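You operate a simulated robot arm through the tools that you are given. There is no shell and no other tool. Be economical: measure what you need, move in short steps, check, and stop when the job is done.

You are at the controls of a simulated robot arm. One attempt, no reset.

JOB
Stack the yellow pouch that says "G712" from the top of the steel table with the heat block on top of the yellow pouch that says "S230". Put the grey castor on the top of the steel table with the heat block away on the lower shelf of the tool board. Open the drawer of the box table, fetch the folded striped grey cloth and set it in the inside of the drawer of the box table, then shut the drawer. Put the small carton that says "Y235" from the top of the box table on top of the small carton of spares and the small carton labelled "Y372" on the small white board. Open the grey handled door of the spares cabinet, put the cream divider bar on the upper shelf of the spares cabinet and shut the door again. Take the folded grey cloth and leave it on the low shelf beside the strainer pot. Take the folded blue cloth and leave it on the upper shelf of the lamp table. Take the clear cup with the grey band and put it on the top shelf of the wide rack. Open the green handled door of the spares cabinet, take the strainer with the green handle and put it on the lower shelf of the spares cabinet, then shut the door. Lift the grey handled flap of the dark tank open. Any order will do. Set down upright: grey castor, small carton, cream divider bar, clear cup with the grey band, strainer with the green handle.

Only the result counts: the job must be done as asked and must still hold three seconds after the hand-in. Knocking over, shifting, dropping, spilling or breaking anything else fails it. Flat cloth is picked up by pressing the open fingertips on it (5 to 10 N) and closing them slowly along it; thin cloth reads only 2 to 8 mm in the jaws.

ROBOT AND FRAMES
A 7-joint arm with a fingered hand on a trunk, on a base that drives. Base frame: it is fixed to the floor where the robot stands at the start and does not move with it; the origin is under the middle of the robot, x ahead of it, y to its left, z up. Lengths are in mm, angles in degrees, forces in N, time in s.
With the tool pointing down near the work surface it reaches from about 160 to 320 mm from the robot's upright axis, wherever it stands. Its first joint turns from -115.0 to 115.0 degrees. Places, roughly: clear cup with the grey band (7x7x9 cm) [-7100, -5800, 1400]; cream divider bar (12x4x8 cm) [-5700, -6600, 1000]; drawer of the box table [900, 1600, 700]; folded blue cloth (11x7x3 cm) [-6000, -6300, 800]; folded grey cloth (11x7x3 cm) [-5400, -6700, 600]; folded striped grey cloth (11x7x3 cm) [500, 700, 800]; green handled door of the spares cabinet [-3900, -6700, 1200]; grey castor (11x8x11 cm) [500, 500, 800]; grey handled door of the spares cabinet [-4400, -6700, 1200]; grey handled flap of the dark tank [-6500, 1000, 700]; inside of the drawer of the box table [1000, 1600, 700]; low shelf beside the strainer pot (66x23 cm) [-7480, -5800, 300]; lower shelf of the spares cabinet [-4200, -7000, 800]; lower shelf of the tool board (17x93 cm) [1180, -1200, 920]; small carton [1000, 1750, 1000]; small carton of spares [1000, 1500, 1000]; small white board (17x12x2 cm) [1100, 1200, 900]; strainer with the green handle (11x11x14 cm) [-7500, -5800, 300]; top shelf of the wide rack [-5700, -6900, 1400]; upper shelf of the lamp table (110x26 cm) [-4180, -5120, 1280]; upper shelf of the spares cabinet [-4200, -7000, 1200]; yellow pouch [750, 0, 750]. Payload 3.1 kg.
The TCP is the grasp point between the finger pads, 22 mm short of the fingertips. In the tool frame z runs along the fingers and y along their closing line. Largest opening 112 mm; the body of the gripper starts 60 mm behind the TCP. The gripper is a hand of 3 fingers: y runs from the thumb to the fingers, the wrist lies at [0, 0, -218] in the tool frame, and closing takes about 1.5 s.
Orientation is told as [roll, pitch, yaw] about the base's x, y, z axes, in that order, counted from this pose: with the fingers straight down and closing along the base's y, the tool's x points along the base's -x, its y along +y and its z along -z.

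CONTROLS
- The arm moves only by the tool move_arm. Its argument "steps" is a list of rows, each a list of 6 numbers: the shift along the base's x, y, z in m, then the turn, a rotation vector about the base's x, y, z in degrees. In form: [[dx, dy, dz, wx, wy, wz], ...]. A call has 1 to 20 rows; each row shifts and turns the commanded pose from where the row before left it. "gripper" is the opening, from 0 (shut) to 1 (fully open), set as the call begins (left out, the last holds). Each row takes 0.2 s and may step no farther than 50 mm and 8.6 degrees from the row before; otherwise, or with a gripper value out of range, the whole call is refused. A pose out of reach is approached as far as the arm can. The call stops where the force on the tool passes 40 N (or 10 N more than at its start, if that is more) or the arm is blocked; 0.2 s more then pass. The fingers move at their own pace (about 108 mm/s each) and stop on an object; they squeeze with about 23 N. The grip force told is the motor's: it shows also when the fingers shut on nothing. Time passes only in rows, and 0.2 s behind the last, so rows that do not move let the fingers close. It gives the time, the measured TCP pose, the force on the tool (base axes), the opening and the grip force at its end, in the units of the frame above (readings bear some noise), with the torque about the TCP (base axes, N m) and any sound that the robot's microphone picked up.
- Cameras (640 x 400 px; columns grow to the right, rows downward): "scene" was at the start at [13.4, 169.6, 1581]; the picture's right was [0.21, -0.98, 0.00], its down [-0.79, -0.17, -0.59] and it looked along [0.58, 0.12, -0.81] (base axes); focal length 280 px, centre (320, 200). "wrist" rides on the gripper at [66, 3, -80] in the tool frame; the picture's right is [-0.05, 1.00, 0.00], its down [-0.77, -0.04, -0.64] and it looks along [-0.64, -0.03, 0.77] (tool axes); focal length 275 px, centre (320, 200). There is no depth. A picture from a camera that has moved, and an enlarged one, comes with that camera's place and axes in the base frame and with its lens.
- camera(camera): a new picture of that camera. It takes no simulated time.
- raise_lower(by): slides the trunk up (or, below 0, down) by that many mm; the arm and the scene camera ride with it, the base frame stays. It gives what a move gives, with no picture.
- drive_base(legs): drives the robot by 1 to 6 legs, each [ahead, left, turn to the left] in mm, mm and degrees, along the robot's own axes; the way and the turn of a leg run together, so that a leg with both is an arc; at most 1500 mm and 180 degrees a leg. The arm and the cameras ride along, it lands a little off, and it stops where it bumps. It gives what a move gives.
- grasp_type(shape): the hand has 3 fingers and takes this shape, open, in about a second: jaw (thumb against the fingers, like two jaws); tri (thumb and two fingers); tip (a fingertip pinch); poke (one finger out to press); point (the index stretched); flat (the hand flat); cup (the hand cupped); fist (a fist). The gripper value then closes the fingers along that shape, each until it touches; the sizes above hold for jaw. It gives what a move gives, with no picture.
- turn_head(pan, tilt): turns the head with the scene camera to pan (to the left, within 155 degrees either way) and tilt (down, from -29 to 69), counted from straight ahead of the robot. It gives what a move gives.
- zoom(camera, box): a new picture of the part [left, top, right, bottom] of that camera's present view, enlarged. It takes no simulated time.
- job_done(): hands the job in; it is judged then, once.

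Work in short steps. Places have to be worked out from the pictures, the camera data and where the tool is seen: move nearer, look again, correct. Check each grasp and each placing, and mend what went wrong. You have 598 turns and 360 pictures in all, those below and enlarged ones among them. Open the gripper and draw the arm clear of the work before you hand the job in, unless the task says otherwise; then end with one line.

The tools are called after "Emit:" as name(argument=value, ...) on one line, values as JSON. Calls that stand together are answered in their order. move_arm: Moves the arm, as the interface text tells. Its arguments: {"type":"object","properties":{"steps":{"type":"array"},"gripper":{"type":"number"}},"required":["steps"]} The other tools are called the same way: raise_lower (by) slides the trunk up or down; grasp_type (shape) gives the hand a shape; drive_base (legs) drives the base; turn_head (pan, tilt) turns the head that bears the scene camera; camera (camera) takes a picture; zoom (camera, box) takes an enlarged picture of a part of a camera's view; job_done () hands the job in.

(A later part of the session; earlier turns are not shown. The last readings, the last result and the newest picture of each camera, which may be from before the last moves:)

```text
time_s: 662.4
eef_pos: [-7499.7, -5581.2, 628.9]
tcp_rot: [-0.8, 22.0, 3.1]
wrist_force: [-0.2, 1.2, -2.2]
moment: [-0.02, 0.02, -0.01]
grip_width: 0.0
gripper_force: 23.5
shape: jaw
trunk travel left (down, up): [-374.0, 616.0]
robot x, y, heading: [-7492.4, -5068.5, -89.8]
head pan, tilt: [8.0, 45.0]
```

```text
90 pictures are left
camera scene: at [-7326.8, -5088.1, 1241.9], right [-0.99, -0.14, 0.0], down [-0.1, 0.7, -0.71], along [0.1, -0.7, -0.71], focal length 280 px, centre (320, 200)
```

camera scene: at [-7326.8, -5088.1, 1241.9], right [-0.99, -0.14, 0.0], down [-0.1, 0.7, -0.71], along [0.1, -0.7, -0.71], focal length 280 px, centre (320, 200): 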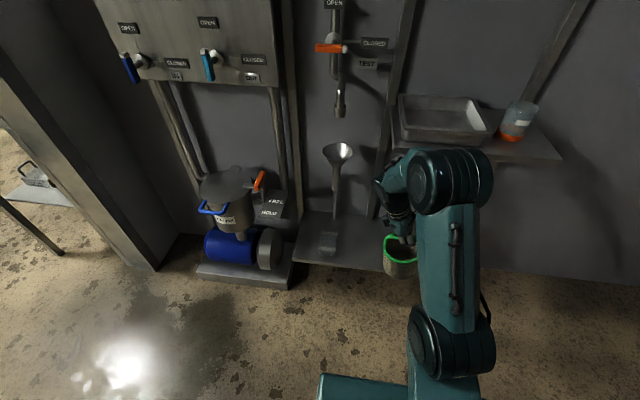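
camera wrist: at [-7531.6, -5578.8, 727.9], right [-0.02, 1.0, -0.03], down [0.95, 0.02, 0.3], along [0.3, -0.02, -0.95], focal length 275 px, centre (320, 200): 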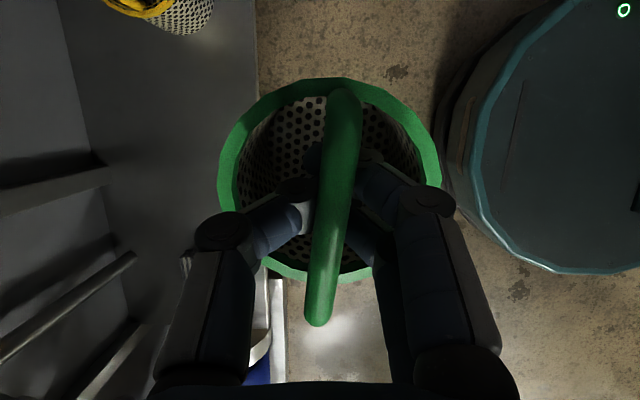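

Strainer hangs from the fingers. Raise 350, back off, and yaw +87° so the tool points forward.

Emit:
drive_base(legs=[[-120, 0, 0]])

Emit:
raise_lower(by=370)

Emit:
move_arm(steps=[[0, 0, 0, 0, 0, 8], [0, 0, 0, 0, 0, 8], [0, 0, 0, 0, 0, 8], [0, 0, 0, 0, 0, 8], [0, 0, 0, 0, 0, 8], [0, 0, 0, 0, 0, 8], [0, 0, 0, 0, 0, 8], [0, 0, 0, 0, 0, 8], [0, 0, 0, 0, 0, 8], [0, 0, 0, 0, 0, 8], [0, 0, 0, 0, 0, 7]])

Emit:
camera(camera="wrist")

```text
time_s: 663.7
eef_pos: [-7500.2, -5460.5, 630.2]
tcp_rot: [-1.0, 22.0, 2.9]
wrist_force: [0.6, -0.4, -2.3]
moment: [-0.03, 0.0, -0.03]
grip_width: 0.0
gripper_force: 23.2
shape: jaw
trunk travel left (down, up): [-374.0, 616.0]
robot x, y, heading: [-7494.1, -4951.1, -89.8]
head pan, tilt: [8.0, 45.0]
```

```text
time_s: 667.3
eef_pos: [-7500.9, -5460.7, 999.2]
tcp_rot: [-0.7, 22.0, 3.0]
wrist_force: [0.7, -1.1, -1.7]
moment: [-0.06, 0.01, -0.02]
grip_width: 0.1
gripper_force: 23.1
shape: jaw
trunk travel left (down, up): [-744.0, 246.0]
robot x, y, heading: [-7491.6, -4950.7, -90.1]
head pan, tilt: [8.0, 45.0]
```

```text
time_s: 669.7
eef_pos: [-7483.9, -5422.3, 990.0]
tcp_rot: [-0.9, 22.1, 90.2]
wrist_force: [0.3, 0.0, -3.3]
moment: [-0.02, 0.01, 0.0]
grip_width: 0.0
gripper_force: 23.4
shape: jaw
out of reach, approached as far as the arm can: row 6, 7, 9
trunk travel left (down, up): [-744.0, 246.0]
robot x, y, heading: [-7491.6, -4949.4, -90.1]
head pan, tilt: [8.0, 45.0]
```

```text
89 pictures are left
camera wrist: at [-7489.6, -5453.9, 1090.1], right [-1.0, 0.04, -0.03], down [0.02, 0.95, 0.3], along [0.04, 0.3, -0.95], focal length 275 px, centre (320, 200)
```

wrist: 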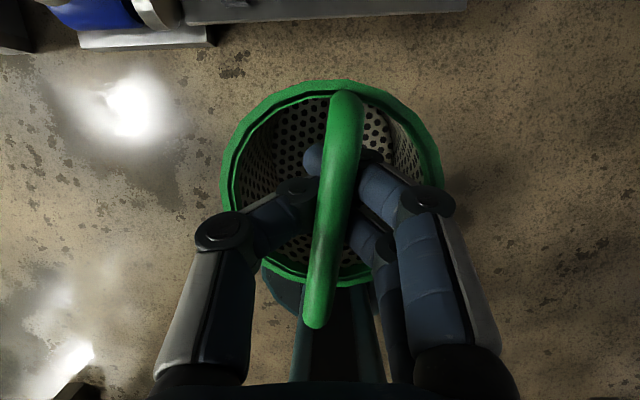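

Drive back out of the alley.

Emit:
drive_base(legs=[[0, 1450, 0], [0, 800, 0]])

Emit:
turn_head(pan=20, tilt=30)

Emit:
camera(camera="scene")

```text
time_s: 680.7
eef_pos: [-5258.0, -5439.4, 989.6]
tcp_rot: [-0.8, 22.2, 88.9]
wrist_force: [0.0, 0.3, -1.9]
moment: [-0.01, -0.05, 0.0]
grip_width: 0.1
gripper_force: 23.3
shape: jaw
trunk travel left (down, up): [-744.0, 246.0]
robot x, y, heading: [-5255.0, -4965.0, -91.1]
head pan, tilt: [8.0, 45.0]
```

```text
time_s: 681.5
eef_pos: [-5256.7, -5440.5, 991.2]
tcp_rot: [-0.8, 22.1, 88.8]
wrist_force: [-0.1, 0.9, -2.4]
moment: [0.01, 0.01, 0.02]
grip_width: 0.4
gripper_force: 23.1
shape: jaw
trunk travel left (down, up): [-744.0, 246.0]
robot x, y, heading: [-5253.3, -4962.5, -91.3]
head pan, tilt: [20.0, 30.0]
```

```text
88 pictures are left
camera scene: at [-5071.8, -4994.1, 1634.5], right [-0.95, -0.32, 0.0], down [-0.16, 0.47, -0.87], along [0.28, -0.82, -0.5], focal length 280 px, centre (320, 200)
```

scene: 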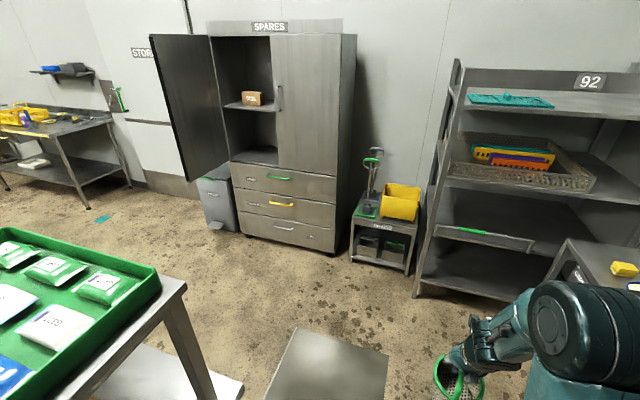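

Door still open. Drive ahead 790, then left 1290 to the cabinet.

Emit:
drive_base(legs=[[780, 0, 1.2], [0, 1290, 0]])

Emit:
turn_head(pan=0, tilt=30)

Emit:
camera(camera="scene")

```text
time_s: 691.6
eef_pos: [-3989.8, -6223.7, 991.0]
tcp_rot: [-0.8, 22.1, 88.8]
wrist_force: [0.2, 0.0, -3.0]
moment: [-0.03, -0.07, -0.02]
grip_width: 0.0
gripper_force: 22.9
shape: jaw
trunk travel left (down, up): [-744.0, 246.0]
robot x, y, heading: [-3989.4, -5746.9, -91.1]
head pan, tilt: [20.0, 30.0]
```

```text
time_s: 692.5
eef_pos: [-3989.4, -6225.8, 991.3]
tcp_rot: [-0.8, 22.1, 88.7]
wrist_force: [-1.0, -0.1, -3.0]
moment: [-0.05, 0.0, -0.02]
grip_width: 0.1
gripper_force: 22.8
shape: jaw
trunk travel left (down, up): [-744.0, 246.0]
robot x, y, heading: [-3989.2, -5751.0, -91.5]
head pan, tilt: [0.0, 30.0]
```

```text
87 pictures are left
camera scene: at [-3834.5, -5784.1, 1634.5], right [-1.0, 0.02, 0.0], down [0.01, 0.5, -0.87], along [-0.02, -0.87, -0.5], focal length 280 px, centre (320, 200)
```

scene: 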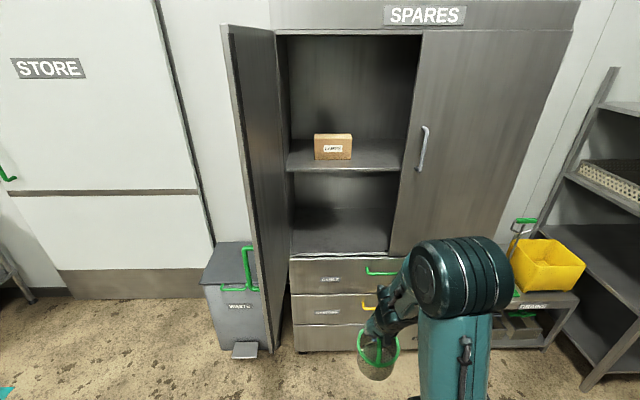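

Lower shelf z≈795, opening x −3725…−4160. Tilt the tool to ~57° and extend 150, checking the strainer.

Emit:
move_arm(steps=[[0, 0, 0, -7, 0, 0], [0, 0, 0, -7, 0, 0], [0, 0, 0, -7, 0, 0], [0, 0, 0, -7, 0, 0], [0, 0, 0, -7, 0, 0], [0.01, -0.04, 0, 0, 0, 0], [0.01, -0.04, 0, 0, 0, 0], [0.01, -0.04, 0, 0, 0, 0], [0, -0.03, 0, 0, 0, 0]])

Emit:
drive_base(legs=[[250, 0, 1.4]])

Emit:
camera(camera="wrist")

Emit:
camera(camera="scene")

```text
time_s: 694.5
eef_pos: [-3966.4, -6380.3, 987.4]
tcp_rot: [-0.9, 52.9, 88.5]
wrist_force: [0.9, -0.3, -2.3]
moment: [0.03, -0.02, 0.01]
grip_width: 0.1
gripper_force: 22.1
shape: jaw
out of reach, approached as far as the arm can: row 1
trunk travel left (down, up): [-744.0, 246.0]
robot x, y, heading: [-3987.5, -5751.8, -91.2]
head pan, tilt: [0.0, 30.0]
```

```text
time_s: 696.3
eef_pos: [-3953.3, -6629.4, 987.5]
tcp_rot: [-0.9, 52.9, 89.9]
wrist_force: [0.0, 0.1, -3.5]
moment: [0.03, 0.01, 0.04]
grip_width: 0.3
gripper_force: 23.5
shape: jaw
trunk travel left (down, up): [-744.0, 246.0]
robot x, y, heading: [-3989.8, -6003.9, -90.0]
head pan, tilt: [0.0, 30.0]
```

```text
86 pictures are left
camera wrist: at [-3958.0, -6605.8, 1089.5], right [-1.0, 0.02, -0.05], down [0.03, 0.97, -0.23], along [0.04, -0.23, -0.97], focal length 275 px, centre (320, 200)
```

wrist: 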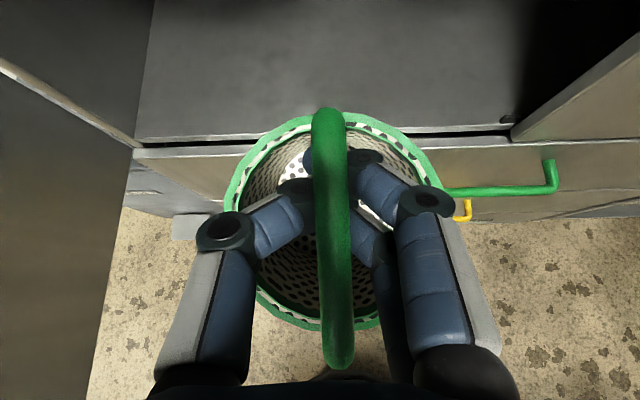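

```text
85 pictures are left
camera scene: at [-3835.9, -6031.3, 1634.5], right [-1.0, 0.0, 0.0], down [0.0, 0.5, -0.87], along [0.0, -0.87, -0.5], focal length 280 px, centre (320, 200)
```

scene: 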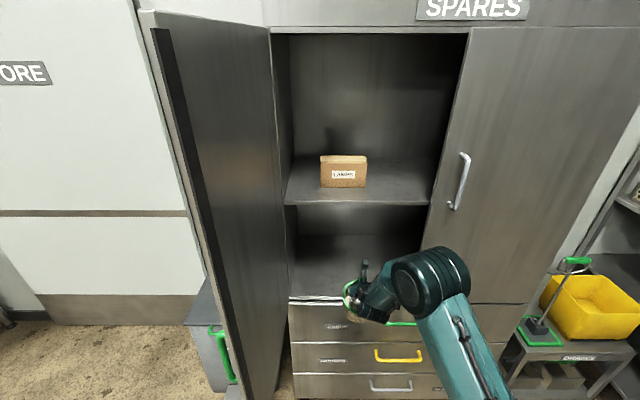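

Lower 25 mm, then drive 245 in.

Emit:
move_arm(steps=[[0, 0, -0.025, 0, 0, 0]])

Emit:
drive_base(legs=[[240, 0, 0]])

Emit:
camera(camera="wrist")

Emit:
camera(camera="scene")

```text
time_s: 696.7
eef_pos: [-3952.9, -6629.0, 963.5]
tcp_rot: [-0.9, 53.0, 90.1]
wrist_force: [0.0, -0.5, -1.3]
moment: [0.01, -0.02, 0.0]
grip_width: 0.0
gripper_force: 23.1
shape: jaw
trunk travel left (down, up): [-744.0, 246.0]
robot x, y, heading: [-3988.6, -6002.9, -89.5]
head pan, tilt: [0.0, 30.0]
```

```text
time_s: 698.5
eef_pos: [-3950.0, -6866.4, 963.0]
tcp_rot: [-1.0, 52.9, 90.1]
wrist_force: [-0.8, -0.6, -2.6]
moment: [0.03, -0.04, -0.01]
grip_width: 0.1
gripper_force: 23.3
shape: jaw
trunk travel left (down, up): [-744.0, 246.0]
robot x, y, heading: [-3990.2, -6240.6, -89.6]
head pan, tilt: [0.0, 30.0]
```

```text
84 pictures are left
camera wrist: at [-3955.1, -6843.8, 1063.8], right [-1.0, 0.01, -0.05], down [0.02, 0.97, -0.23], along [0.04, -0.23, -0.97], focal length 275 px, centre (320, 200)
```

wrist: 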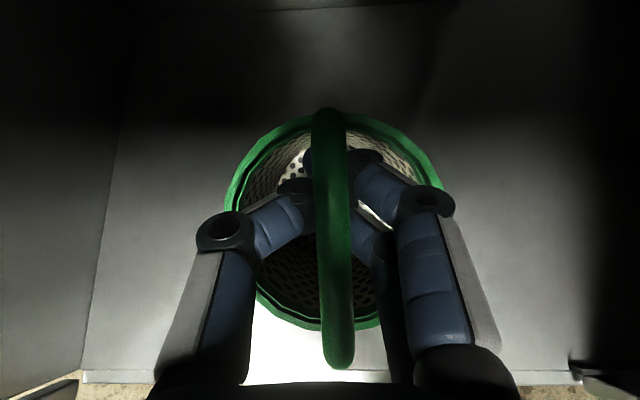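

```text
83 pictures are left
camera scene: at [-3834.5, -6269.5, 1634.5], right [-1.0, -0.01, 0.0], down [0.0, 0.5, -0.87], along [0.01, -0.87, -0.5], focal length 280 px, centre (320, 200)
```

scene: 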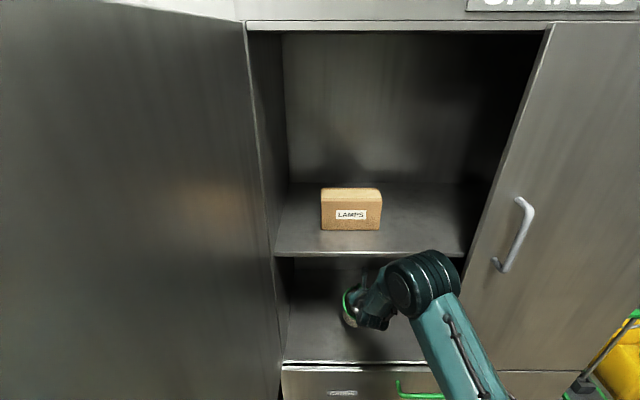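

Inside over the shelf. Lower until the weight is taken.

Emit:
move_arm(steps=[[0, 0, -0.015, 0, 0, 0], [0, 0, -0.008, 0, 0, 0], [0, 0, -0.005, 0, 0, 0], [0, 0, -0.004, 0, 0, 0]])

```text
time_s: 699.5
eef_pos: [-3949.9, -6867.1, 931.0]
tcp_rot: [-0.9, 52.9, 90.1]
wrist_force: [0.2, 0.1, -0.1]
moment: [0.02, 0.01, 0.03]
grip_width: 0.2
gripper_force: 23.1
shape: jaw
trunk travel left (down, up): [-744.0, 246.0]
robot x, y, heading: [-3991.1, -6242.9, -89.6]
head pan, tilt: [0.0, 30.0]
```

Weight is off—the strainer rests on the shelf. Lower 3 mm more, open, and look.

Emit:
move_arm(steps=[[0, 0, -0.004, 0, 0, 0], [0, 0, 0, 0, 0, 0]])

Emit:
move_arm(steps=[[0, 0, 0, 0, 0, 0], [0, 0, 0, 0, 0, 0], [0, 0, 0, 0, 0, 0], [0, 0, 0, 0, 0, 0]], gripper=0.45)

Emit:
camera(camera="wrist")

```text
time_s: 700.1
eef_pos: [-3949.9, -6866.7, 927.4]
tcp_rot: [-0.9, 53.0, 90.1]
wrist_force: [0.0, -0.3, -0.8]
moment: [0.0, -0.03, 0.03]
grip_width: 0.1
gripper_force: 22.9
shape: jaw
trunk travel left (down, up): [-744.0, 246.0]
robot x, y, heading: [-3992.2, -6240.7, -89.3]
head pan, tilt: [0.0, 30.0]
```

```text
time_s: 701.1
eef_pos: [-3948.9, -6867.2, 928.0]
tcp_rot: [-0.9, 52.9, 90.1]
wrist_force: [0.2, -0.1, 1.0]
moment: [0.02, 0.0, -0.02]
grip_width: 50.0
gripper_force: 0.2
shape: jaw
trunk travel left (down, up): [-744.0, 246.0]
robot x, y, heading: [-3990.0, -6238.1, -89.6]
head pan, tilt: [0.0, 30.0]
```

```text
82 pictures are left
camera wrist: at [-3954.6, -6843.7, 1028.2], right [-1.0, 0.01, -0.05], down [0.02, 0.97, -0.23], along [0.04, -0.23, -0.97], focal length 275 px, centre (320, 200)
```

wrist: 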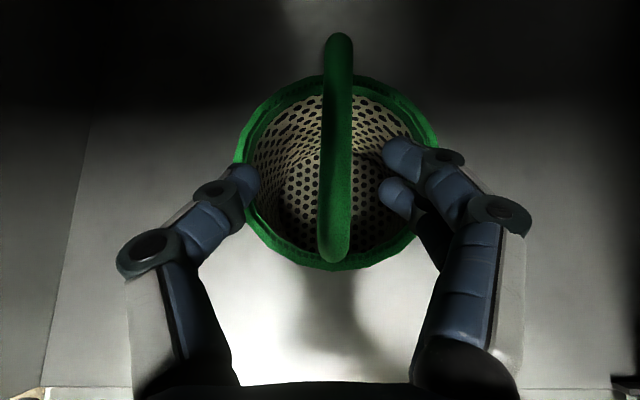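

Upright on the shelf. Rise 45, then drive back 420.

Emit:
move_arm(steps=[[0, 0, 0.02, 0, 0, 0], [0, 0, 0.02, 0, 0, 0], [0, 0, 0.01, 0, 0, 0]])

Emit:
drive_base(legs=[[-420, 0, 0]])

Emit:
camera(camera="scene")

```text
time_s: 701.9
eef_pos: [-3949.4, -6866.4, 976.8]
tcp_rot: [-0.9, 53.0, 89.9]
wrist_force: [0.3, -0.2, -0.1]
moment: [0.01, -0.02, 0.03]
grip_width: 49.6
gripper_force: 0.0
shape: jaw
trunk travel left (down, up): [-744.0, 246.0]
robot x, y, heading: [-3987.5, -6240.8, -89.5]
head pan, tilt: [0.0, 30.0]
```

```text
time_s: 704.5
eef_pos: [-3951.2, -6443.0, 976.4]
tcp_rot: [-1.0, 52.9, 90.2]
wrist_force: [-0.9, 0.4, 0.7]
moment: [0.04, 0.01, -0.02]
grip_width: 49.9
gripper_force: 0.0
shape: jaw
trunk travel left (down, up): [-744.0, 246.0]
robot x, y, heading: [-3994.0, -5810.8, -89.0]
head pan, tilt: [0.0, 30.0]
```

```text
81 pictures are left
camera scene: at [-3838.4, -5842.7, 1634.5], right [-1.0, -0.01, 0.0], down [-0.01, 0.5, -0.87], along [0.01, -0.87, -0.5], focal length 280 px, centre (320, 200)
```

scene: 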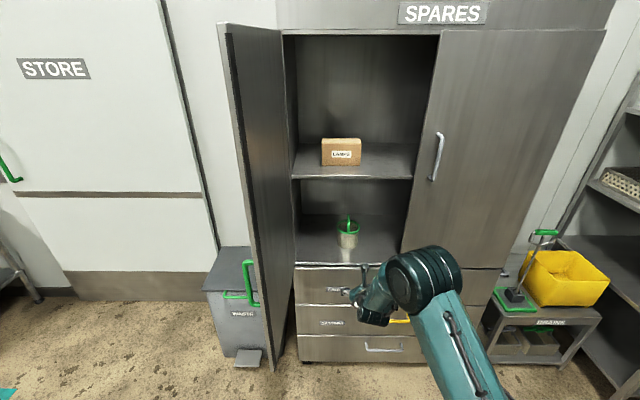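

Strainer stands on the lower shelf. Now shut the green door: lower 90, retract, go left around the free edge.

Emit:
raise_lower(by=-90)

Emit:
move_arm(steps=[[0, 0.045, 0, 0, 0, 0], [0, 0.045, 0, 0, 0, 0], [0, 0.045, 0, 0, 0, 0], [0, 0.045, 0, 0, 0, 0], [0, 0.03, 0, 0, 0, 0]], gripper=0)

Emit:
drive_base(legs=[[0, 400, -1]])

Emit:
camera(camera="scene")

Emit:
camera(camera="wrist")

```text
time_s: 705.7
eef_pos: [-3952.1, -6443.6, 886.0]
tcp_rot: [-0.9, 53.0, 90.3]
wrist_force: [-0.3, -0.7, 0.4]
moment: [0.0, 0.01, 0.0]
grip_width: 49.8
gripper_force: 0.0
shape: jaw
trunk travel left (down, up): [-654.0, 336.0]
robot x, y, heading: [-3991.7, -5816.3, -89.2]
head pan, tilt: [0.0, 30.0]
```

```text
time_s: 706.9
eef_pos: [-3951.9, -6232.5, 887.3]
tcp_rot: [-0.9, 52.9, 90.1]
wrist_force: [0.2, 0.6, 0.0]
moment: [-0.02, -0.01, 0.03]
grip_width: 0.1
gripper_force: 22.6
shape: jaw
trunk travel left (down, up): [-654.0, 336.0]
robot x, y, heading: [-3993.6, -5815.6, -89.2]
head pan, tilt: [0.0, 30.0]
```

```text
time_s: 709.4
eef_pos: [-3555.3, -6233.0, 885.9]
tcp_rot: [-0.9, 52.9, 89.5]
wrist_force: [0.5, -0.3, 0.0]
moment: [-0.01, 0.0, 0.0]
grip_width: 0.1
gripper_force: 23.0
shape: jaw
trunk travel left (down, up): [-654.0, 336.0]
robot x, y, heading: [-3590.6, -5812.9, -90.3]
head pan, tilt: [0.0, 30.0]
```

```text
80 pictures are left
camera scene: at [-3436.5, -5844.0, 1544.4], right [-1.0, 0.0, 0.0], down [0.0, 0.5, -0.87], along [0.0, -0.87, -0.5], focal length 280 px, centre (320, 200)
```

scene: 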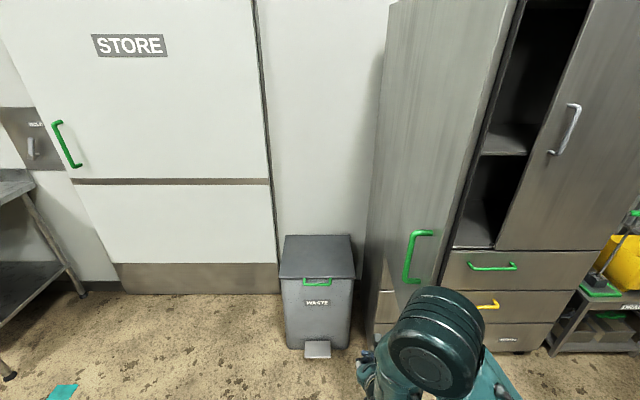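

```text
79 pictures are left
camera wrist: at [-3559.8, -6208.9, 987.4], right [-1.0, 0.03, -0.05], down [0.04, 0.97, -0.23], along [0.04, -0.23, -0.97], focal length 275 px, centre (320, 200)
```

wrist: 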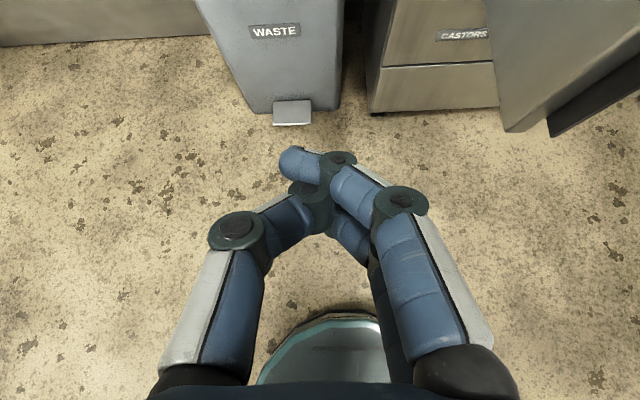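

Hand is outside the door. Extend 190 and sweep right, following the closing arc.

Emit:
move_arm(steps=[[0, -0.048, 0, 0, 0, 0], [0, -0.048, 0, 0, 0, 0], [0, -0.048, 0, 0, 0, 0], [0, -0.045, 0, 0, 0, 0]])

Emit:
drive_base(legs=[[0, -180, 0], [20, -82, 0], [41, -74, 0]])

Emit:
camera(camera="scene")

```text
time_s: 710.4
eef_pos: [-3554.7, -6420.8, 886.0]
tcp_rot: [-0.8, 52.9, 89.6]
wrist_force: [-0.8, 0.1, 0.4]
moment: [-0.01, 0.01, -0.03]
grip_width: 0.3
gripper_force: 23.3
shape: jaw
trunk travel left (down, up): [-654.0, 336.0]
robot x, y, heading: [-3591.2, -5811.7, -90.1]
head pan, tilt: [0.0, 30.0]
```

```text
time_s: 713.3
eef_pos: [-3894.7, -6482.3, 886.7]
tcp_rot: [-1.1, 52.9, 89.5]
wrist_force: [0.1, 0.1, -1.0]
moment: [0.0, -0.02, 0.01]
grip_width: 0.1
gripper_force: 23.3
shape: jaw
trunk travel left (down, up): [-654.0, 336.0]
robot x, y, heading: [-3928.4, -5872.5, -90.2]
head pan, tilt: [0.0, 30.0]
```

```text
78 pictures are left
camera scene: at [-3777.8, -5905.0, 1544.7], right [-1.0, 0.0, 0.0], down [0.0, 0.5, -0.87], along [0.0, -0.87, -0.5], focal length 280 px, centre (320, 200)
```

scene: 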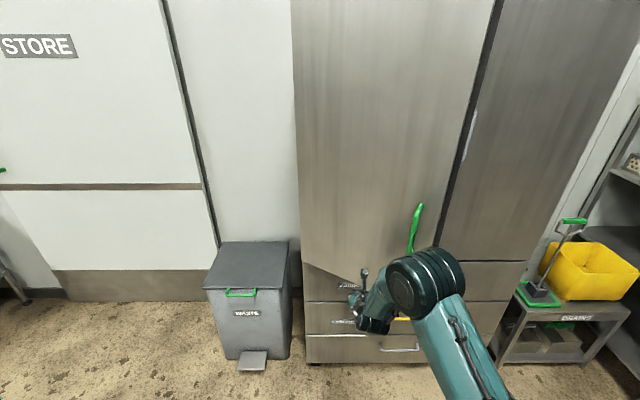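

Closing well. Continue the arc.

Emit:
drive_base(legs=[[58, -55, 0], [72, -40, 0], [80, -10, 0]])

Emit:
move_arm(steps=[[0, -0.01, 0, 0, 0, 0], [0, -0.01, 0, 0, 0, 0], [0, -0.006, 0, 0, 0, 0], [0, -0.006, 0, 0, 0, 0], [0, -0.005, 0, 0, 0, 0]])

Emit:
camera(camera="scene")

```text
time_s: 715.7
eef_pos: [-4001.4, -6691.9, 887.0]
tcp_rot: [-0.9, 52.8, 89.4]
wrist_force: [-0.2, -0.6, -1.0]
moment: [-0.01, 0.05, -0.01]
grip_width: 0.0
gripper_force: 23.1
shape: jaw
trunk travel left (down, up): [-654.0, 336.0]
robot x, y, heading: [-4035.3, -6083.5, -90.1]
head pan, tilt: [0.0, 30.0]
```

```text
time_s: 717.1
eef_pos: [-4002.5, -6719.2, 883.6]
tcp_rot: [-0.6, 51.9, 89.7]
wrist_force: [-2.3, 16.9, 0.5]
moment: [-0.05, -0.05, 0.25]
grip_width: 0.0
gripper_force: 22.8
shape: jaw
trunk travel left (down, up): [-654.0, 336.0]
robot x, y, heading: [-4041.0, -6082.9, -90.3]
head pan, tilt: [0.0, 30.0]
stopped in row 5: the force on the tool passed its limit at 42 N (the readings are from after the stop); the commanded pose is now the measured one
```

```text
77 pictures are left
camera scene: at [-3884.3, -6108.9, 1544.9], right [-1.0, 0.0, 0.0], down [0.0, 0.5, -0.87], along [0.0, -0.87, -0.5], focal length 280 px, centre (320, 200)
```

scene: 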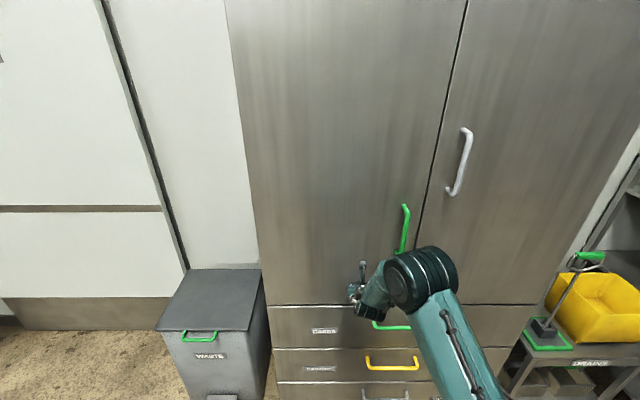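

Green door shut. Last job: the clear cup. Back off, make the tool horizontal, raise the trunk, and head to the alley's upper shelf.

Emit:
drive_base(legs=[[-330, 0, 0]])

Emit:
move_arm(steps=[[0, 0.04, 0, -7.5, 0, 0], [0, 0.04, 0, -7.5, 0, 0], [0, 0.04, 0, -7.5, 0, 0], [0, 0.04, 0, -7.5, 0, 0], [0, 0.03, 0, -7, 0, 0]], gripper=1)

Emit:
zoom(camera="scene", box=[200, 0, 560, 300])

Emit:
drive_base(legs=[[0, -1250, 0], [850, 0, 180]])

```text
time_s: 719.2
eef_pos: [-3998.1, -6392.2, 884.1]
tcp_rot: [-0.7, 52.2, 89.8]
wrist_force: [-0.3, -0.1, -0.1]
moment: [0.01, 0.03, 0.01]
grip_width: 0.1
gripper_force: 23.6
shape: jaw
trunk travel left (down, up): [-654.0, 336.0]
robot x, y, heading: [-4039.0, -5753.9, -90.0]
head pan, tilt: [0.0, 30.0]
```

```text
time_s: 720.4
eef_pos: [-3998.9, -6202.2, 883.9]
tcp_rot: [-1.0, 89.3, 89.9]
wrist_force: [-0.3, -0.5, 0.2]
moment: [0.0, 0.03, 0.02]
grip_width: 111.8
gripper_force: 0.0
shape: jaw
trunk travel left (down, up): [-654.0, 336.0]
robot x, y, heading: [-4034.0, -5754.5, -90.0]
head pan, tilt: [0.0, 30.0]
```

```text
1.33 times, centred on (380, 150) of scene
camera zoom: at [-3881.8, -5781.9, 1544.5], right [-1.0, 0.0, 0.0], down [0.0, 0.5, -0.87], along [0.0, -0.87, -0.5], focal length 373 px, centre (240, 267)
```

zoom: 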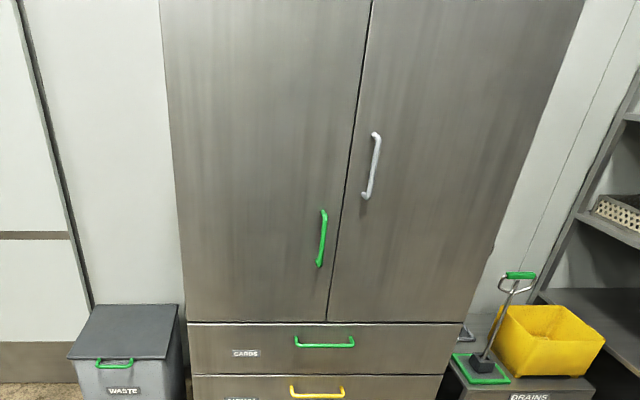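

```text
time_s: 734.2
eef_pos: [-4798.9, -5298.7, 883.7]
tcp_rot: [-6.1, 89.1, -95.4]
wrist_force: [-0.4, 0.4, 0.3]
moment: [0.01, 0.0, -0.02]
grip_width: 111.9
gripper_force: 0.1
shape: jaw
trunk travel left (down, up): [-654.0, 336.0]
robot x, y, heading: [-4760.2, -5750.5, 90.0]
head pan, tilt: [0.0, 30.0]
cut short: leg 2
```

I mistakenly commanded an arc turn; it was cut short. Check around before moving.

Emit:
camera(camera="scene")

Emit:
turn_head(pan=-40, tilt=35)

Emit:
camera(camera="scene")

```text
75 pictures are left
camera scene: at [-4909.7, -5718.6, 1544.5], right [1.0, 0.0, 0.0], down [0.0, -0.5, -0.87], along [0.0, 0.87, -0.5], focal length 280 px, centre (320, 200)
```

scene: 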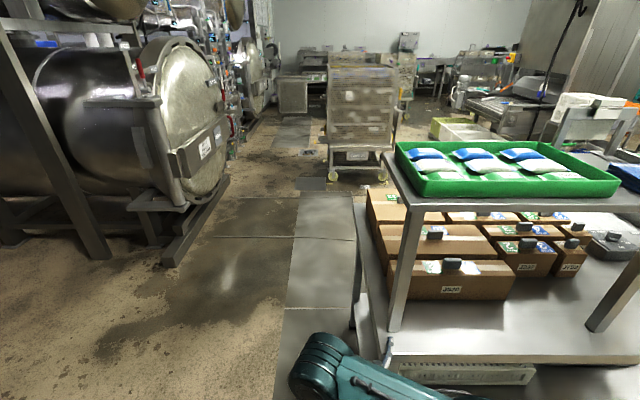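

```text
time_s: 735.2
eef_pos: [-4796.9, -5300.1, 882.5]
tcp_rot: [-6.3, 89.3, -95.5]
wrist_force: [-0.1, 1.0, -0.7]
moment: [-0.01, 0.03, -0.02]
grip_width: 112.2
gripper_force: 0.1
shape: jaw
trunk travel left (down, up): [-654.0, 336.0]
robot x, y, heading: [-4756.2, -5749.6, 90.0]
head pan, tilt: [-40.0, 35.0]
```

```text
74 pictures are left
camera scene: at [-4853.1, -5741.4, 1536.7], right [0.77, -0.64, 0.0], down [-0.37, -0.44, -0.82], along [0.52, 0.63, -0.57], focal length 280 px, centre (320, 200)
```

scene: 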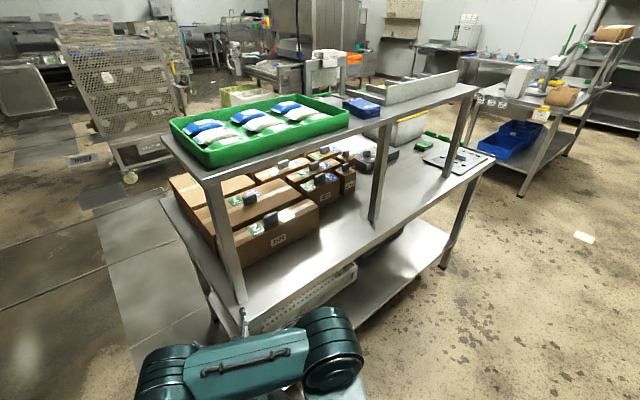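

Nothing disturbed. Back away from the table, go left to x≈−5270, then turn around in place.

Emit:
drive_base(legs=[[-120, 0, 0], [0, 510, 0], [300, 0, 0]])

Emit:
drive_base(legs=[[0, 0, 90], [0, 0, 90]])

Emit:
turn_head(pan=0, tilt=20)

Emit:
camera(camera="scene")

```text
time_s: 740.7
eef_pos: [-5307.2, -5119.6, 883.7]
tcp_rot: [-6.1, 89.1, -95.8]
wrist_force: [-0.6, -0.5, -0.8]
moment: [0.01, -0.01, 0.01]
grip_width: 112.2
gripper_force: 0.0
shape: jaw
trunk travel left (down, up): [-654.0, 336.0]
robot x, y, heading: [-5267.8, -5566.6, 90.0]
head pan, tilt: [-40.0, 35.0]
```

```text
time_s: 748.8
eef_pos: [-5229.5, -6018.6, 882.3]
tcp_rot: [-6.5, 89.1, 84.4]
wrist_force: [0.2, -0.2, -0.3]
moment: [0.03, -0.01, 0.01]
grip_width: 112.1
gripper_force: 0.1
shape: jaw
trunk travel left (down, up): [-654.0, 336.0]
robot x, y, heading: [-5268.5, -5567.9, -89.6]
head pan, tilt: [-40.0, 35.0]
```

```text
time_s: 749.9
eef_pos: [-5229.2, -6020.1, 882.0]
tcp_rot: [-6.6, 89.2, 84.3]
wrist_force: [0.3, -0.2, 0.8]
moment: [0.0, 0.02, 0.0]
grip_width: 111.9
gripper_force: 0.0
shape: jaw
trunk travel left (down, up): [-654.0, 336.0]
robot x, y, heading: [-5270.9, -5568.6, -90.0]
head pan, tilt: [0.0, 20.0]
```

```text
73 pictures are left
camera scene: at [-5114.6, -5601.1, 1560.6], right [-1.0, 0.0, 0.0], down [0.0, 0.34, -0.94], along [0.0, -0.94, -0.34], focal length 280 px, centre (320, 200)
```

scene: 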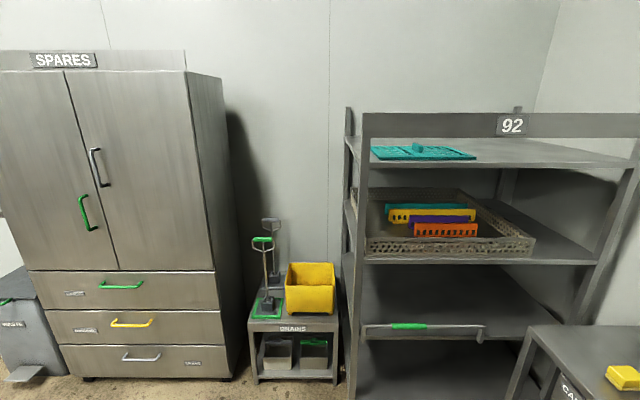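

The rack's top shelf (z≈1370) has the teal mat in front-left; I'll place the cup behind it later. First fetch the cup: go to the alley with the trunk raised.

Emit:
raise_lower(by=320)

Emit:
zoom(camera="scene", box=[320, 80, 640, 280])

Emit:
drive_base(legs=[[-650, 0, 0], [0, -1000, 0], [0, -750, 0]])

Emit:
turn_head(pan=0, tilt=30)

Emit:
camera(camera="scene")

```text
time_s: 753.0
eef_pos: [-5228.8, -6019.6, 1202.7]
tcp_rot: [-6.5, 89.2, 84.4]
wrist_force: [0.1, -0.1, 0.3]
moment: [0.01, 0.0, -0.03]
grip_width: 112.0
gripper_force: 0.1
shape: jaw
trunk travel left (down, up): [-974.0, 16.0]
robot x, y, heading: [-5270.1, -5570.6, -89.9]
head pan, tilt: [0.0, 20.0]
```

```text
2.00 times, centred on (480, 180) of scene
camera zoom: at [-5114.4, -5601.1, 1880.6], right [-1.0, 0.0, 0.0], down [0.0, 0.34, -0.94], along [0.0, -0.94, -0.34], focal length 560 px, centre (0, 240)
```

zoom: 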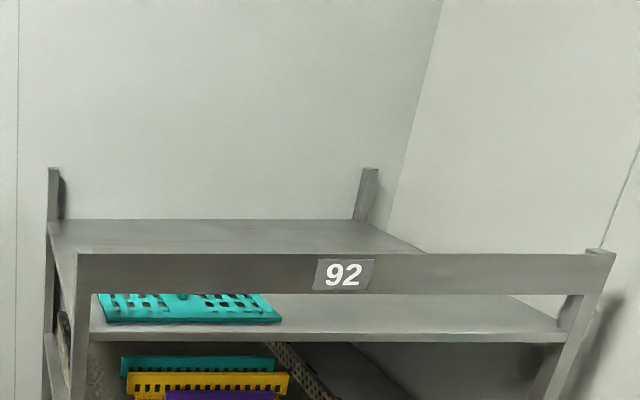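

```text
time_s: 765.1
eef_pos: [-6999.9, -5378.0, 1203.6]
tcp_rot: [-5.9, 89.2, 84.6]
wrist_force: [-0.6, 0.4, 0.2]
moment: [0.0, 0.01, -0.02]
grip_width: 112.1
gripper_force: 0.1
shape: jaw
trunk travel left (down, up): [-974.0, 16.0]
robot x, y, heading: [-7040.6, -4927.2, -90.1]
head pan, tilt: [0.0, 20.0]
```

```text
time_s: 765.9
eef_pos: [-7000.4, -5379.5, 1202.6]
tcp_rot: [-7.7, 89.3, 82.7]
wrist_force: [0.4, 0.9, 0.7]
moment: [-0.05, -0.04, 0.01]
grip_width: 112.0
gripper_force: 0.0
shape: jaw
trunk travel left (down, up): [-974.0, 16.0]
robot x, y, heading: [-7037.4, -4925.9, -90.1]
head pan, tilt: [0.0, 30.0]
```

```text
71 pictures are left
camera scene: at [-6883.8, -4957.7, 1864.6], right [-1.0, 0.0, 0.0], down [0.0, 0.5, -0.87], along [0.0, -0.87, -0.5], focal length 280 px, centre (320, 200)
```

scene: 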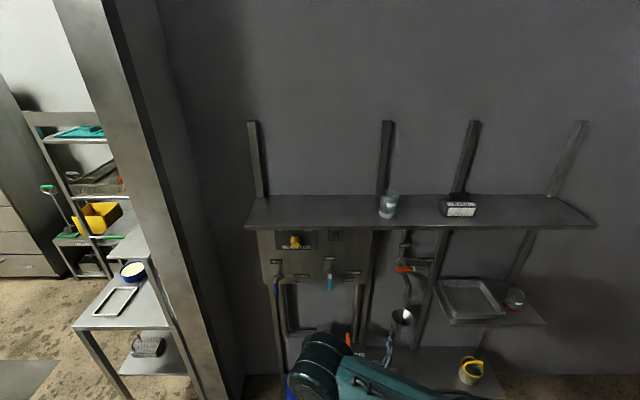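

Cup on the upper shelf at ≈ (−7117,−5764), shelf z≈1334. Raise the arm to z≈1385 and look with the wrist camera.

Emit:
move_arm(steps=[[0, 0, 0.045, 0, 0, 0], [0, 0, 0.045, 0, 0, 0], [0, 0, 0.045, 0, 0, 0], [0, 0, 0.045, 0, 0, 0]])

Emit:
drive_base(legs=[[0, -118, 0], [140, 0, 0]])

Emit:
camera(camera="wrist")

Emit:
zoom(camera="scene", box=[220, 140, 460, 340])

```text
time_s: 766.9
eef_pos: [-7006.1, -5374.1, 1383.4]
tcp_rot: [-7.3, 89.3, 83.2]
wrist_force: [0.8, 0.6, -0.4]
moment: [0.02, 0.02, 0.0]
grip_width: 112.3
gripper_force: 0.2
shape: jaw
trunk travel left (down, up): [-974.0, 16.0]
robot x, y, heading: [-7039.1, -4927.7, -90.3]
head pan, tilt: [0.0, 30.0]
```

```text
time_s: 769.0
eef_pos: [-7119.5, -5517.1, 1383.9]
tcp_rot: [-6.7, 89.2, 83.9]
wrist_force: [0.5, -0.2, 0.6]
moment: [0.0, 0.0, 0.03]
grip_width: 111.6
gripper_force: 0.0
shape: jaw
trunk travel left (down, up): [-974.0, 16.0]
robot x, y, heading: [-7154.8, -5067.9, -90.1]
head pan, tilt: [0.0, 30.0]
```

```text
70 pictures are left
camera wrist: at [-7124.6, -5437.9, 1450.5], right [-1.0, -0.01, -0.05], down [0.03, 0.65, -0.76], along [0.04, -0.76, -0.65], focal length 275 px, centre (320, 200)
```

wrist: 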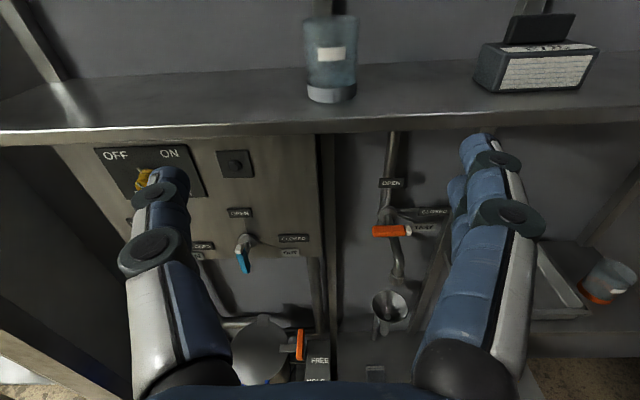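

```text
2.00 times, centred on (340, 240) of scene
camera zoom: at [-7000.4, -5097.9, 1864.5], right [-1.0, 0.0, 0.0], down [0.0, 0.5, -0.87], along [0.0, -0.87, -0.5], focal length 560 px, centre (280, 120)
```

zoom: 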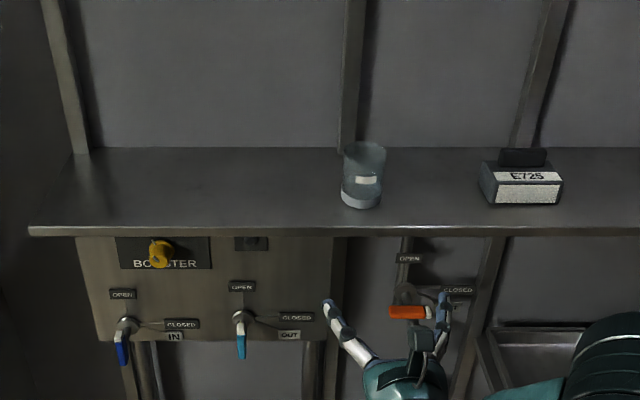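

Cup base ≈ (−7128,−5793), z 1323. Align x/z, drive 200 in, look.

Emit:
move_arm(steps=[[-0.008, 0, -0.008, 0, 0, 0]])

Emit:
drive_base(legs=[[180, 0, 0]])

Emit:
camera(camera="wrist")

```text
time_s: 769.4
eef_pos: [-7129.2, -5517.5, 1375.2]
tcp_rot: [-11.1, 89.2, 79.6]
wrist_force: [-0.4, -0.3, 0.0]
moment: [-0.02, -0.03, 0.05]
grip_width: 112.1
gripper_force: 0.1
shape: jaw
trunk travel left (down, up): [-974.0, 16.0]
robot x, y, heading: [-7157.5, -5071.9, -89.9]
head pan, tilt: [0.0, 30.0]
```

```text
time_s: 770.9
eef_pos: [-7130.4, -5694.8, 1375.1]
tcp_rot: [-7.9, 89.1, 82.6]
wrist_force: [1.1, -0.5, -0.9]
moment: [0.03, -0.03, 0.01]
grip_width: 112.1
gripper_force: 0.1
shape: jaw
trunk travel left (down, up): [-974.0, 16.0]
robot x, y, heading: [-7157.1, -5251.5, -90.2]
head pan, tilt: [0.0, 30.0]
```

```text
68 pictures are left
camera wrist: at [-7134.4, -5616.7, 1442.3], right [-1.0, -0.01, -0.05], down [0.03, 0.65, -0.76], along [0.04, -0.76, -0.65], focal length 275 px, centre (320, 200)
```

wrist: 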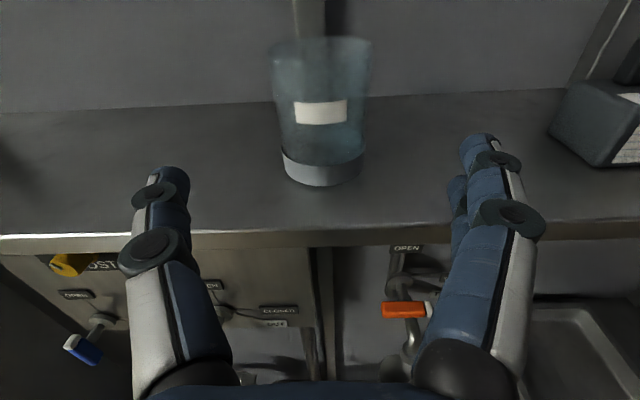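

Centred. Advance 105 mm and close gently.

Emit:
move_arm(steps=[[0, -0.04, 0, 0, 0, 0], [0, -0.035, 0, 0, 0, 0], [0, -0.03, 0, 0, 0, 0]])

Emit:
camera(camera="wrist")

```text
time_s: 771.7
eef_pos: [-7129.2, -5804.0, 1374.6]
tcp_rot: [-5.9, 89.1, 84.5]
wrist_force: [0.6, -0.7, 0.0]
moment: [0.0, 0.0, 0.0]
grip_width: 112.1
gripper_force: 0.1
shape: jaw
trunk travel left (down, up): [-974.0, 16.0]
robot x, y, heading: [-7157.7, -5247.8, -90.3]
head pan, tilt: [0.0, 30.0]
```

```text
67 pictures are left
camera wrist: at [-7133.6, -5725.7, 1442.1], right [-1.0, -0.01, -0.05], down [0.03, 0.65, -0.76], along [0.04, -0.76, -0.65], focal length 275 px, centre (320, 200)
```

wrist: 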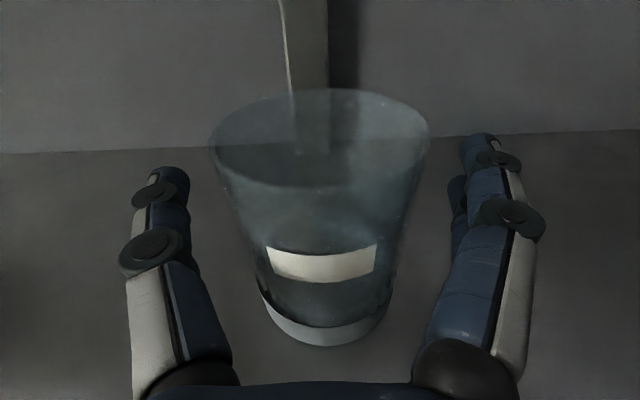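

The cup is close to the palm; back 14 mm, then close.

Emit:
move_arm(steps=[[0, 0.014, 0, 0, 0, 0], [0, 0, 0, 0, 0, 0]])

Emit:
move_arm(steps=[[0, 0, 0, 0, 0, 0], [0, 0, 0, 0, 0, 0], [0, 0, 0, 0, 0, 0], [0, 0, 0, 0, 0, 0], [0, 0, 0, 0, 0, 0]], gripper=0.4)

Emit:
move_arm(steps=[[0, 0, 0.015, 0, 0, 0], [0, 0, 0.02, 0, 0, 0], [0, 0, 0.02, 0, 0, 0]])

Emit:
camera(camera="wrist")

```text
time_s: 772.3
eef_pos: [-7128.4, -5789.4, 1374.9]
tcp_rot: [-7.9, 89.1, 82.5]
wrist_force: [0.7, -0.1, 0.2]
moment: [-0.02, -0.01, -0.04]
grip_width: 112.1
gripper_force: 0.0
shape: jaw
trunk travel left (down, up): [-974.0, 16.0]
robot x, y, heading: [-7156.5, -5246.7, -90.2]
head pan, tilt: [0.0, 30.0]
```

```text
time_s: 773.5
eef_pos: [-7129.1, -5788.5, 1374.7]
tcp_rot: [-7.6, 89.2, 82.7]
wrist_force: [-0.6, -1.2, -0.1]
moment: [0.01, -0.01, -0.01]
grip_width: 57.3
gripper_force: 22.9
shape: jaw
trunk travel left (down, up): [-974.0, 16.0]
robot x, y, heading: [-7154.4, -5247.6, -90.3]
head pan, tilt: [0.0, 30.0]
```

```text
time_s: 774.3
eef_pos: [-7128.8, -5788.5, 1430.4]
tcp_rot: [-7.5, 89.2, 82.8]
wrist_force: [-0.1, -0.5, 0.1]
moment: [0.04, -0.04, 0.01]
grip_width: 57.4
gripper_force: 23.1
shape: jaw
trunk travel left (down, up): [-974.0, 16.0]
robot x, y, heading: [-7153.9, -5248.4, -90.3]
head pan, tilt: [0.0, 30.0]
```

```text
66 pictures are left
camera wrist: at [-7133.6, -5709.3, 1497.3], right [-1.0, -0.01, -0.05], down [0.03, 0.65, -0.76], along [0.04, -0.76, -0.65], focal length 275 px, centre (320, 200)
```

wrist: 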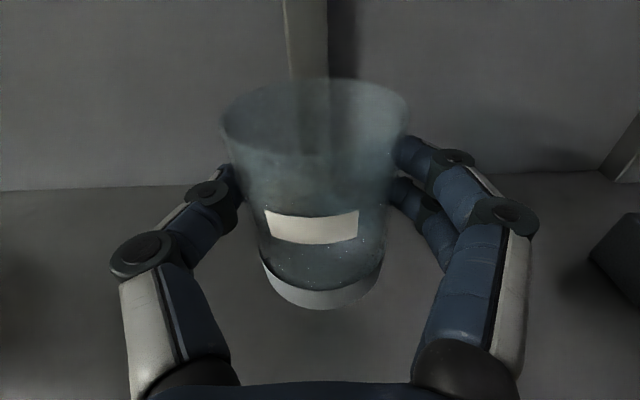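

Cup held upright. Drive out: back, then left 2.1 m, then ahead toward the rack's left side.

Emit:
drive_base(legs=[[-330, 0, 0], [0, 1100, 0], [0, 1000, 0]])

Emit:
drive_base(legs=[[700, 0, 0.3]])

Emit:
camera(camera="scene")

```text
time_s: 786.3
eef_pos: [-5060.6, -5458.6, 1430.9]
tcp_rot: [-8.3, 89.2, 82.6]
wrist_force: [0.7, 0.1, 0.7]
moment: [0.0, 0.01, 0.01]
grip_width: 57.5
gripper_force: 23.0
shape: jaw
trunk travel left (down, up): [-974.0, 16.0]
robot x, y, heading: [-5090.4, -4918.6, -89.7]
head pan, tilt: [0.0, 30.0]
```

```text
time_s: 790.2
eef_pos: [-5055.3, -6159.1, 1428.8]
tcp_rot: [-7.4, 89.2, 83.5]
wrist_force: [-0.2, 0.5, -1.1]
moment: [0.0, 0.02, 0.0]
grip_width: 57.4
gripper_force: 23.2
shape: jaw
trunk travel left (down, up): [-974.0, 16.0]
robot x, y, heading: [-5086.7, -5616.8, -89.7]
head pan, tilt: [0.0, 30.0]
```

```text
65 pictures are left
camera scene: at [-4932.5, -5647.0, 1864.5], right [-1.0, -0.01, 0.0], down [0.0, 0.5, -0.87], along [0.01, -0.87, -0.5], focal length 280 px, centre (320, 200)
```

scene: 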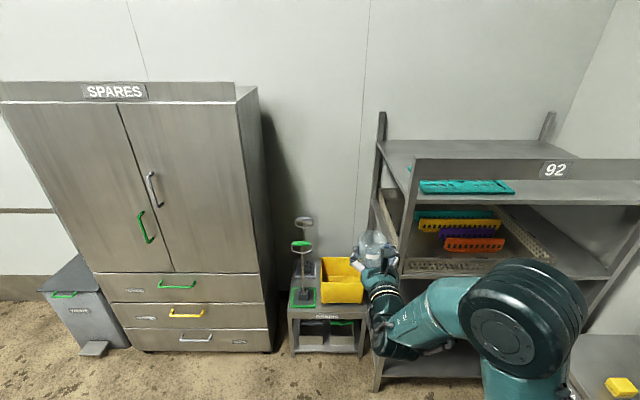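

Plan: enter from the rack's left side. Yaw −45° so the tool points diagonally (−x,−y), then drive ahead 620 beside the rack.

Emit:
move_arm(steps=[[0, 0, 0, 0, 0, -7.5], [0, 0, 0, 0, 0, -7.5], [0, 0, 0, 0, 0, -7.5], [0, 0, 0, 0, 0, -7.5], [0, 0, 0.01, 0, 0, -7.5], [0, 0, 0.01, 0, 0, -7.5]])

Emit:
drive_base(legs=[[300, 20, 0]])

Emit:
camera(camera="scene")

Emit:
camera(camera="wrist")

```text
time_s: 791.6
eef_pos: [-5054.4, -6159.2, 1449.2]
tcp_rot: [1.3, 89.1, 47.2]
wrist_force: [-0.5, 0.0, -0.5]
moment: [0.0, 0.0, -0.01]
grip_width: 56.4
gripper_force: 22.8
shape: jaw
trunk travel left (down, up): [-974.0, 16.0]
robot x, y, heading: [-5087.5, -5614.9, -89.6]
head pan, tilt: [0.0, 30.0]
```

```text
time_s: 793.6
eef_pos: [-5031.7, -6463.1, 1449.8]
tcp_rot: [-10.0, 89.2, 36.2]
wrist_force: [-0.8, -0.2, -0.7]
moment: [-0.03, 0.0, 0.0]
grip_width: 56.5
gripper_force: 23.9
shape: jaw
trunk travel left (down, up): [-974.0, 16.0]
robot x, y, heading: [-5067.2, -5922.3, -89.8]
head pan, tilt: [0.0, 30.0]
```

```text
64 pictures are left
camera scene: at [-4910.0, -5951.0, 1864.6], right [-1.0, -0.01, 0.0], down [0.0, 0.5, -0.87], along [0.01, -0.87, -0.5], focal length 280 px, centre (320, 200)
```

scene: 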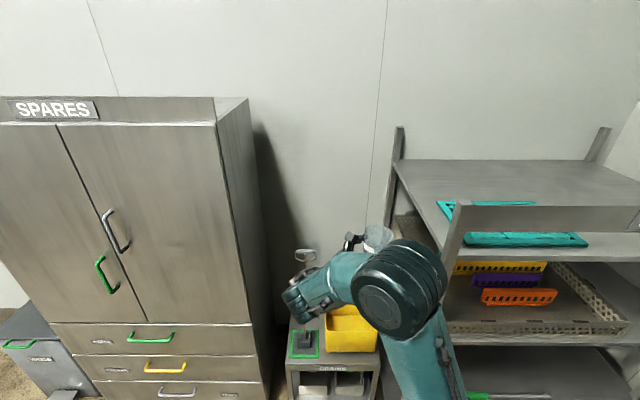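

```text
63 pictures are left
camera wrist: at [-4980.0, -6403.5, 1516.9], right [-0.72, 0.69, -0.05], down [0.48, 0.44, -0.76], along [-0.51, -0.57, -0.65], focal length 275 px, centre (320, 200)
```

wrist: 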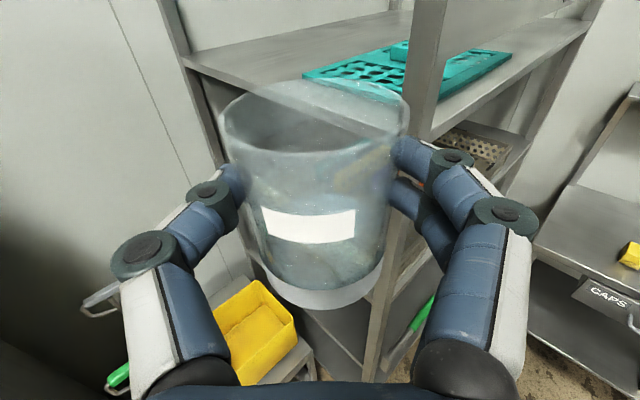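

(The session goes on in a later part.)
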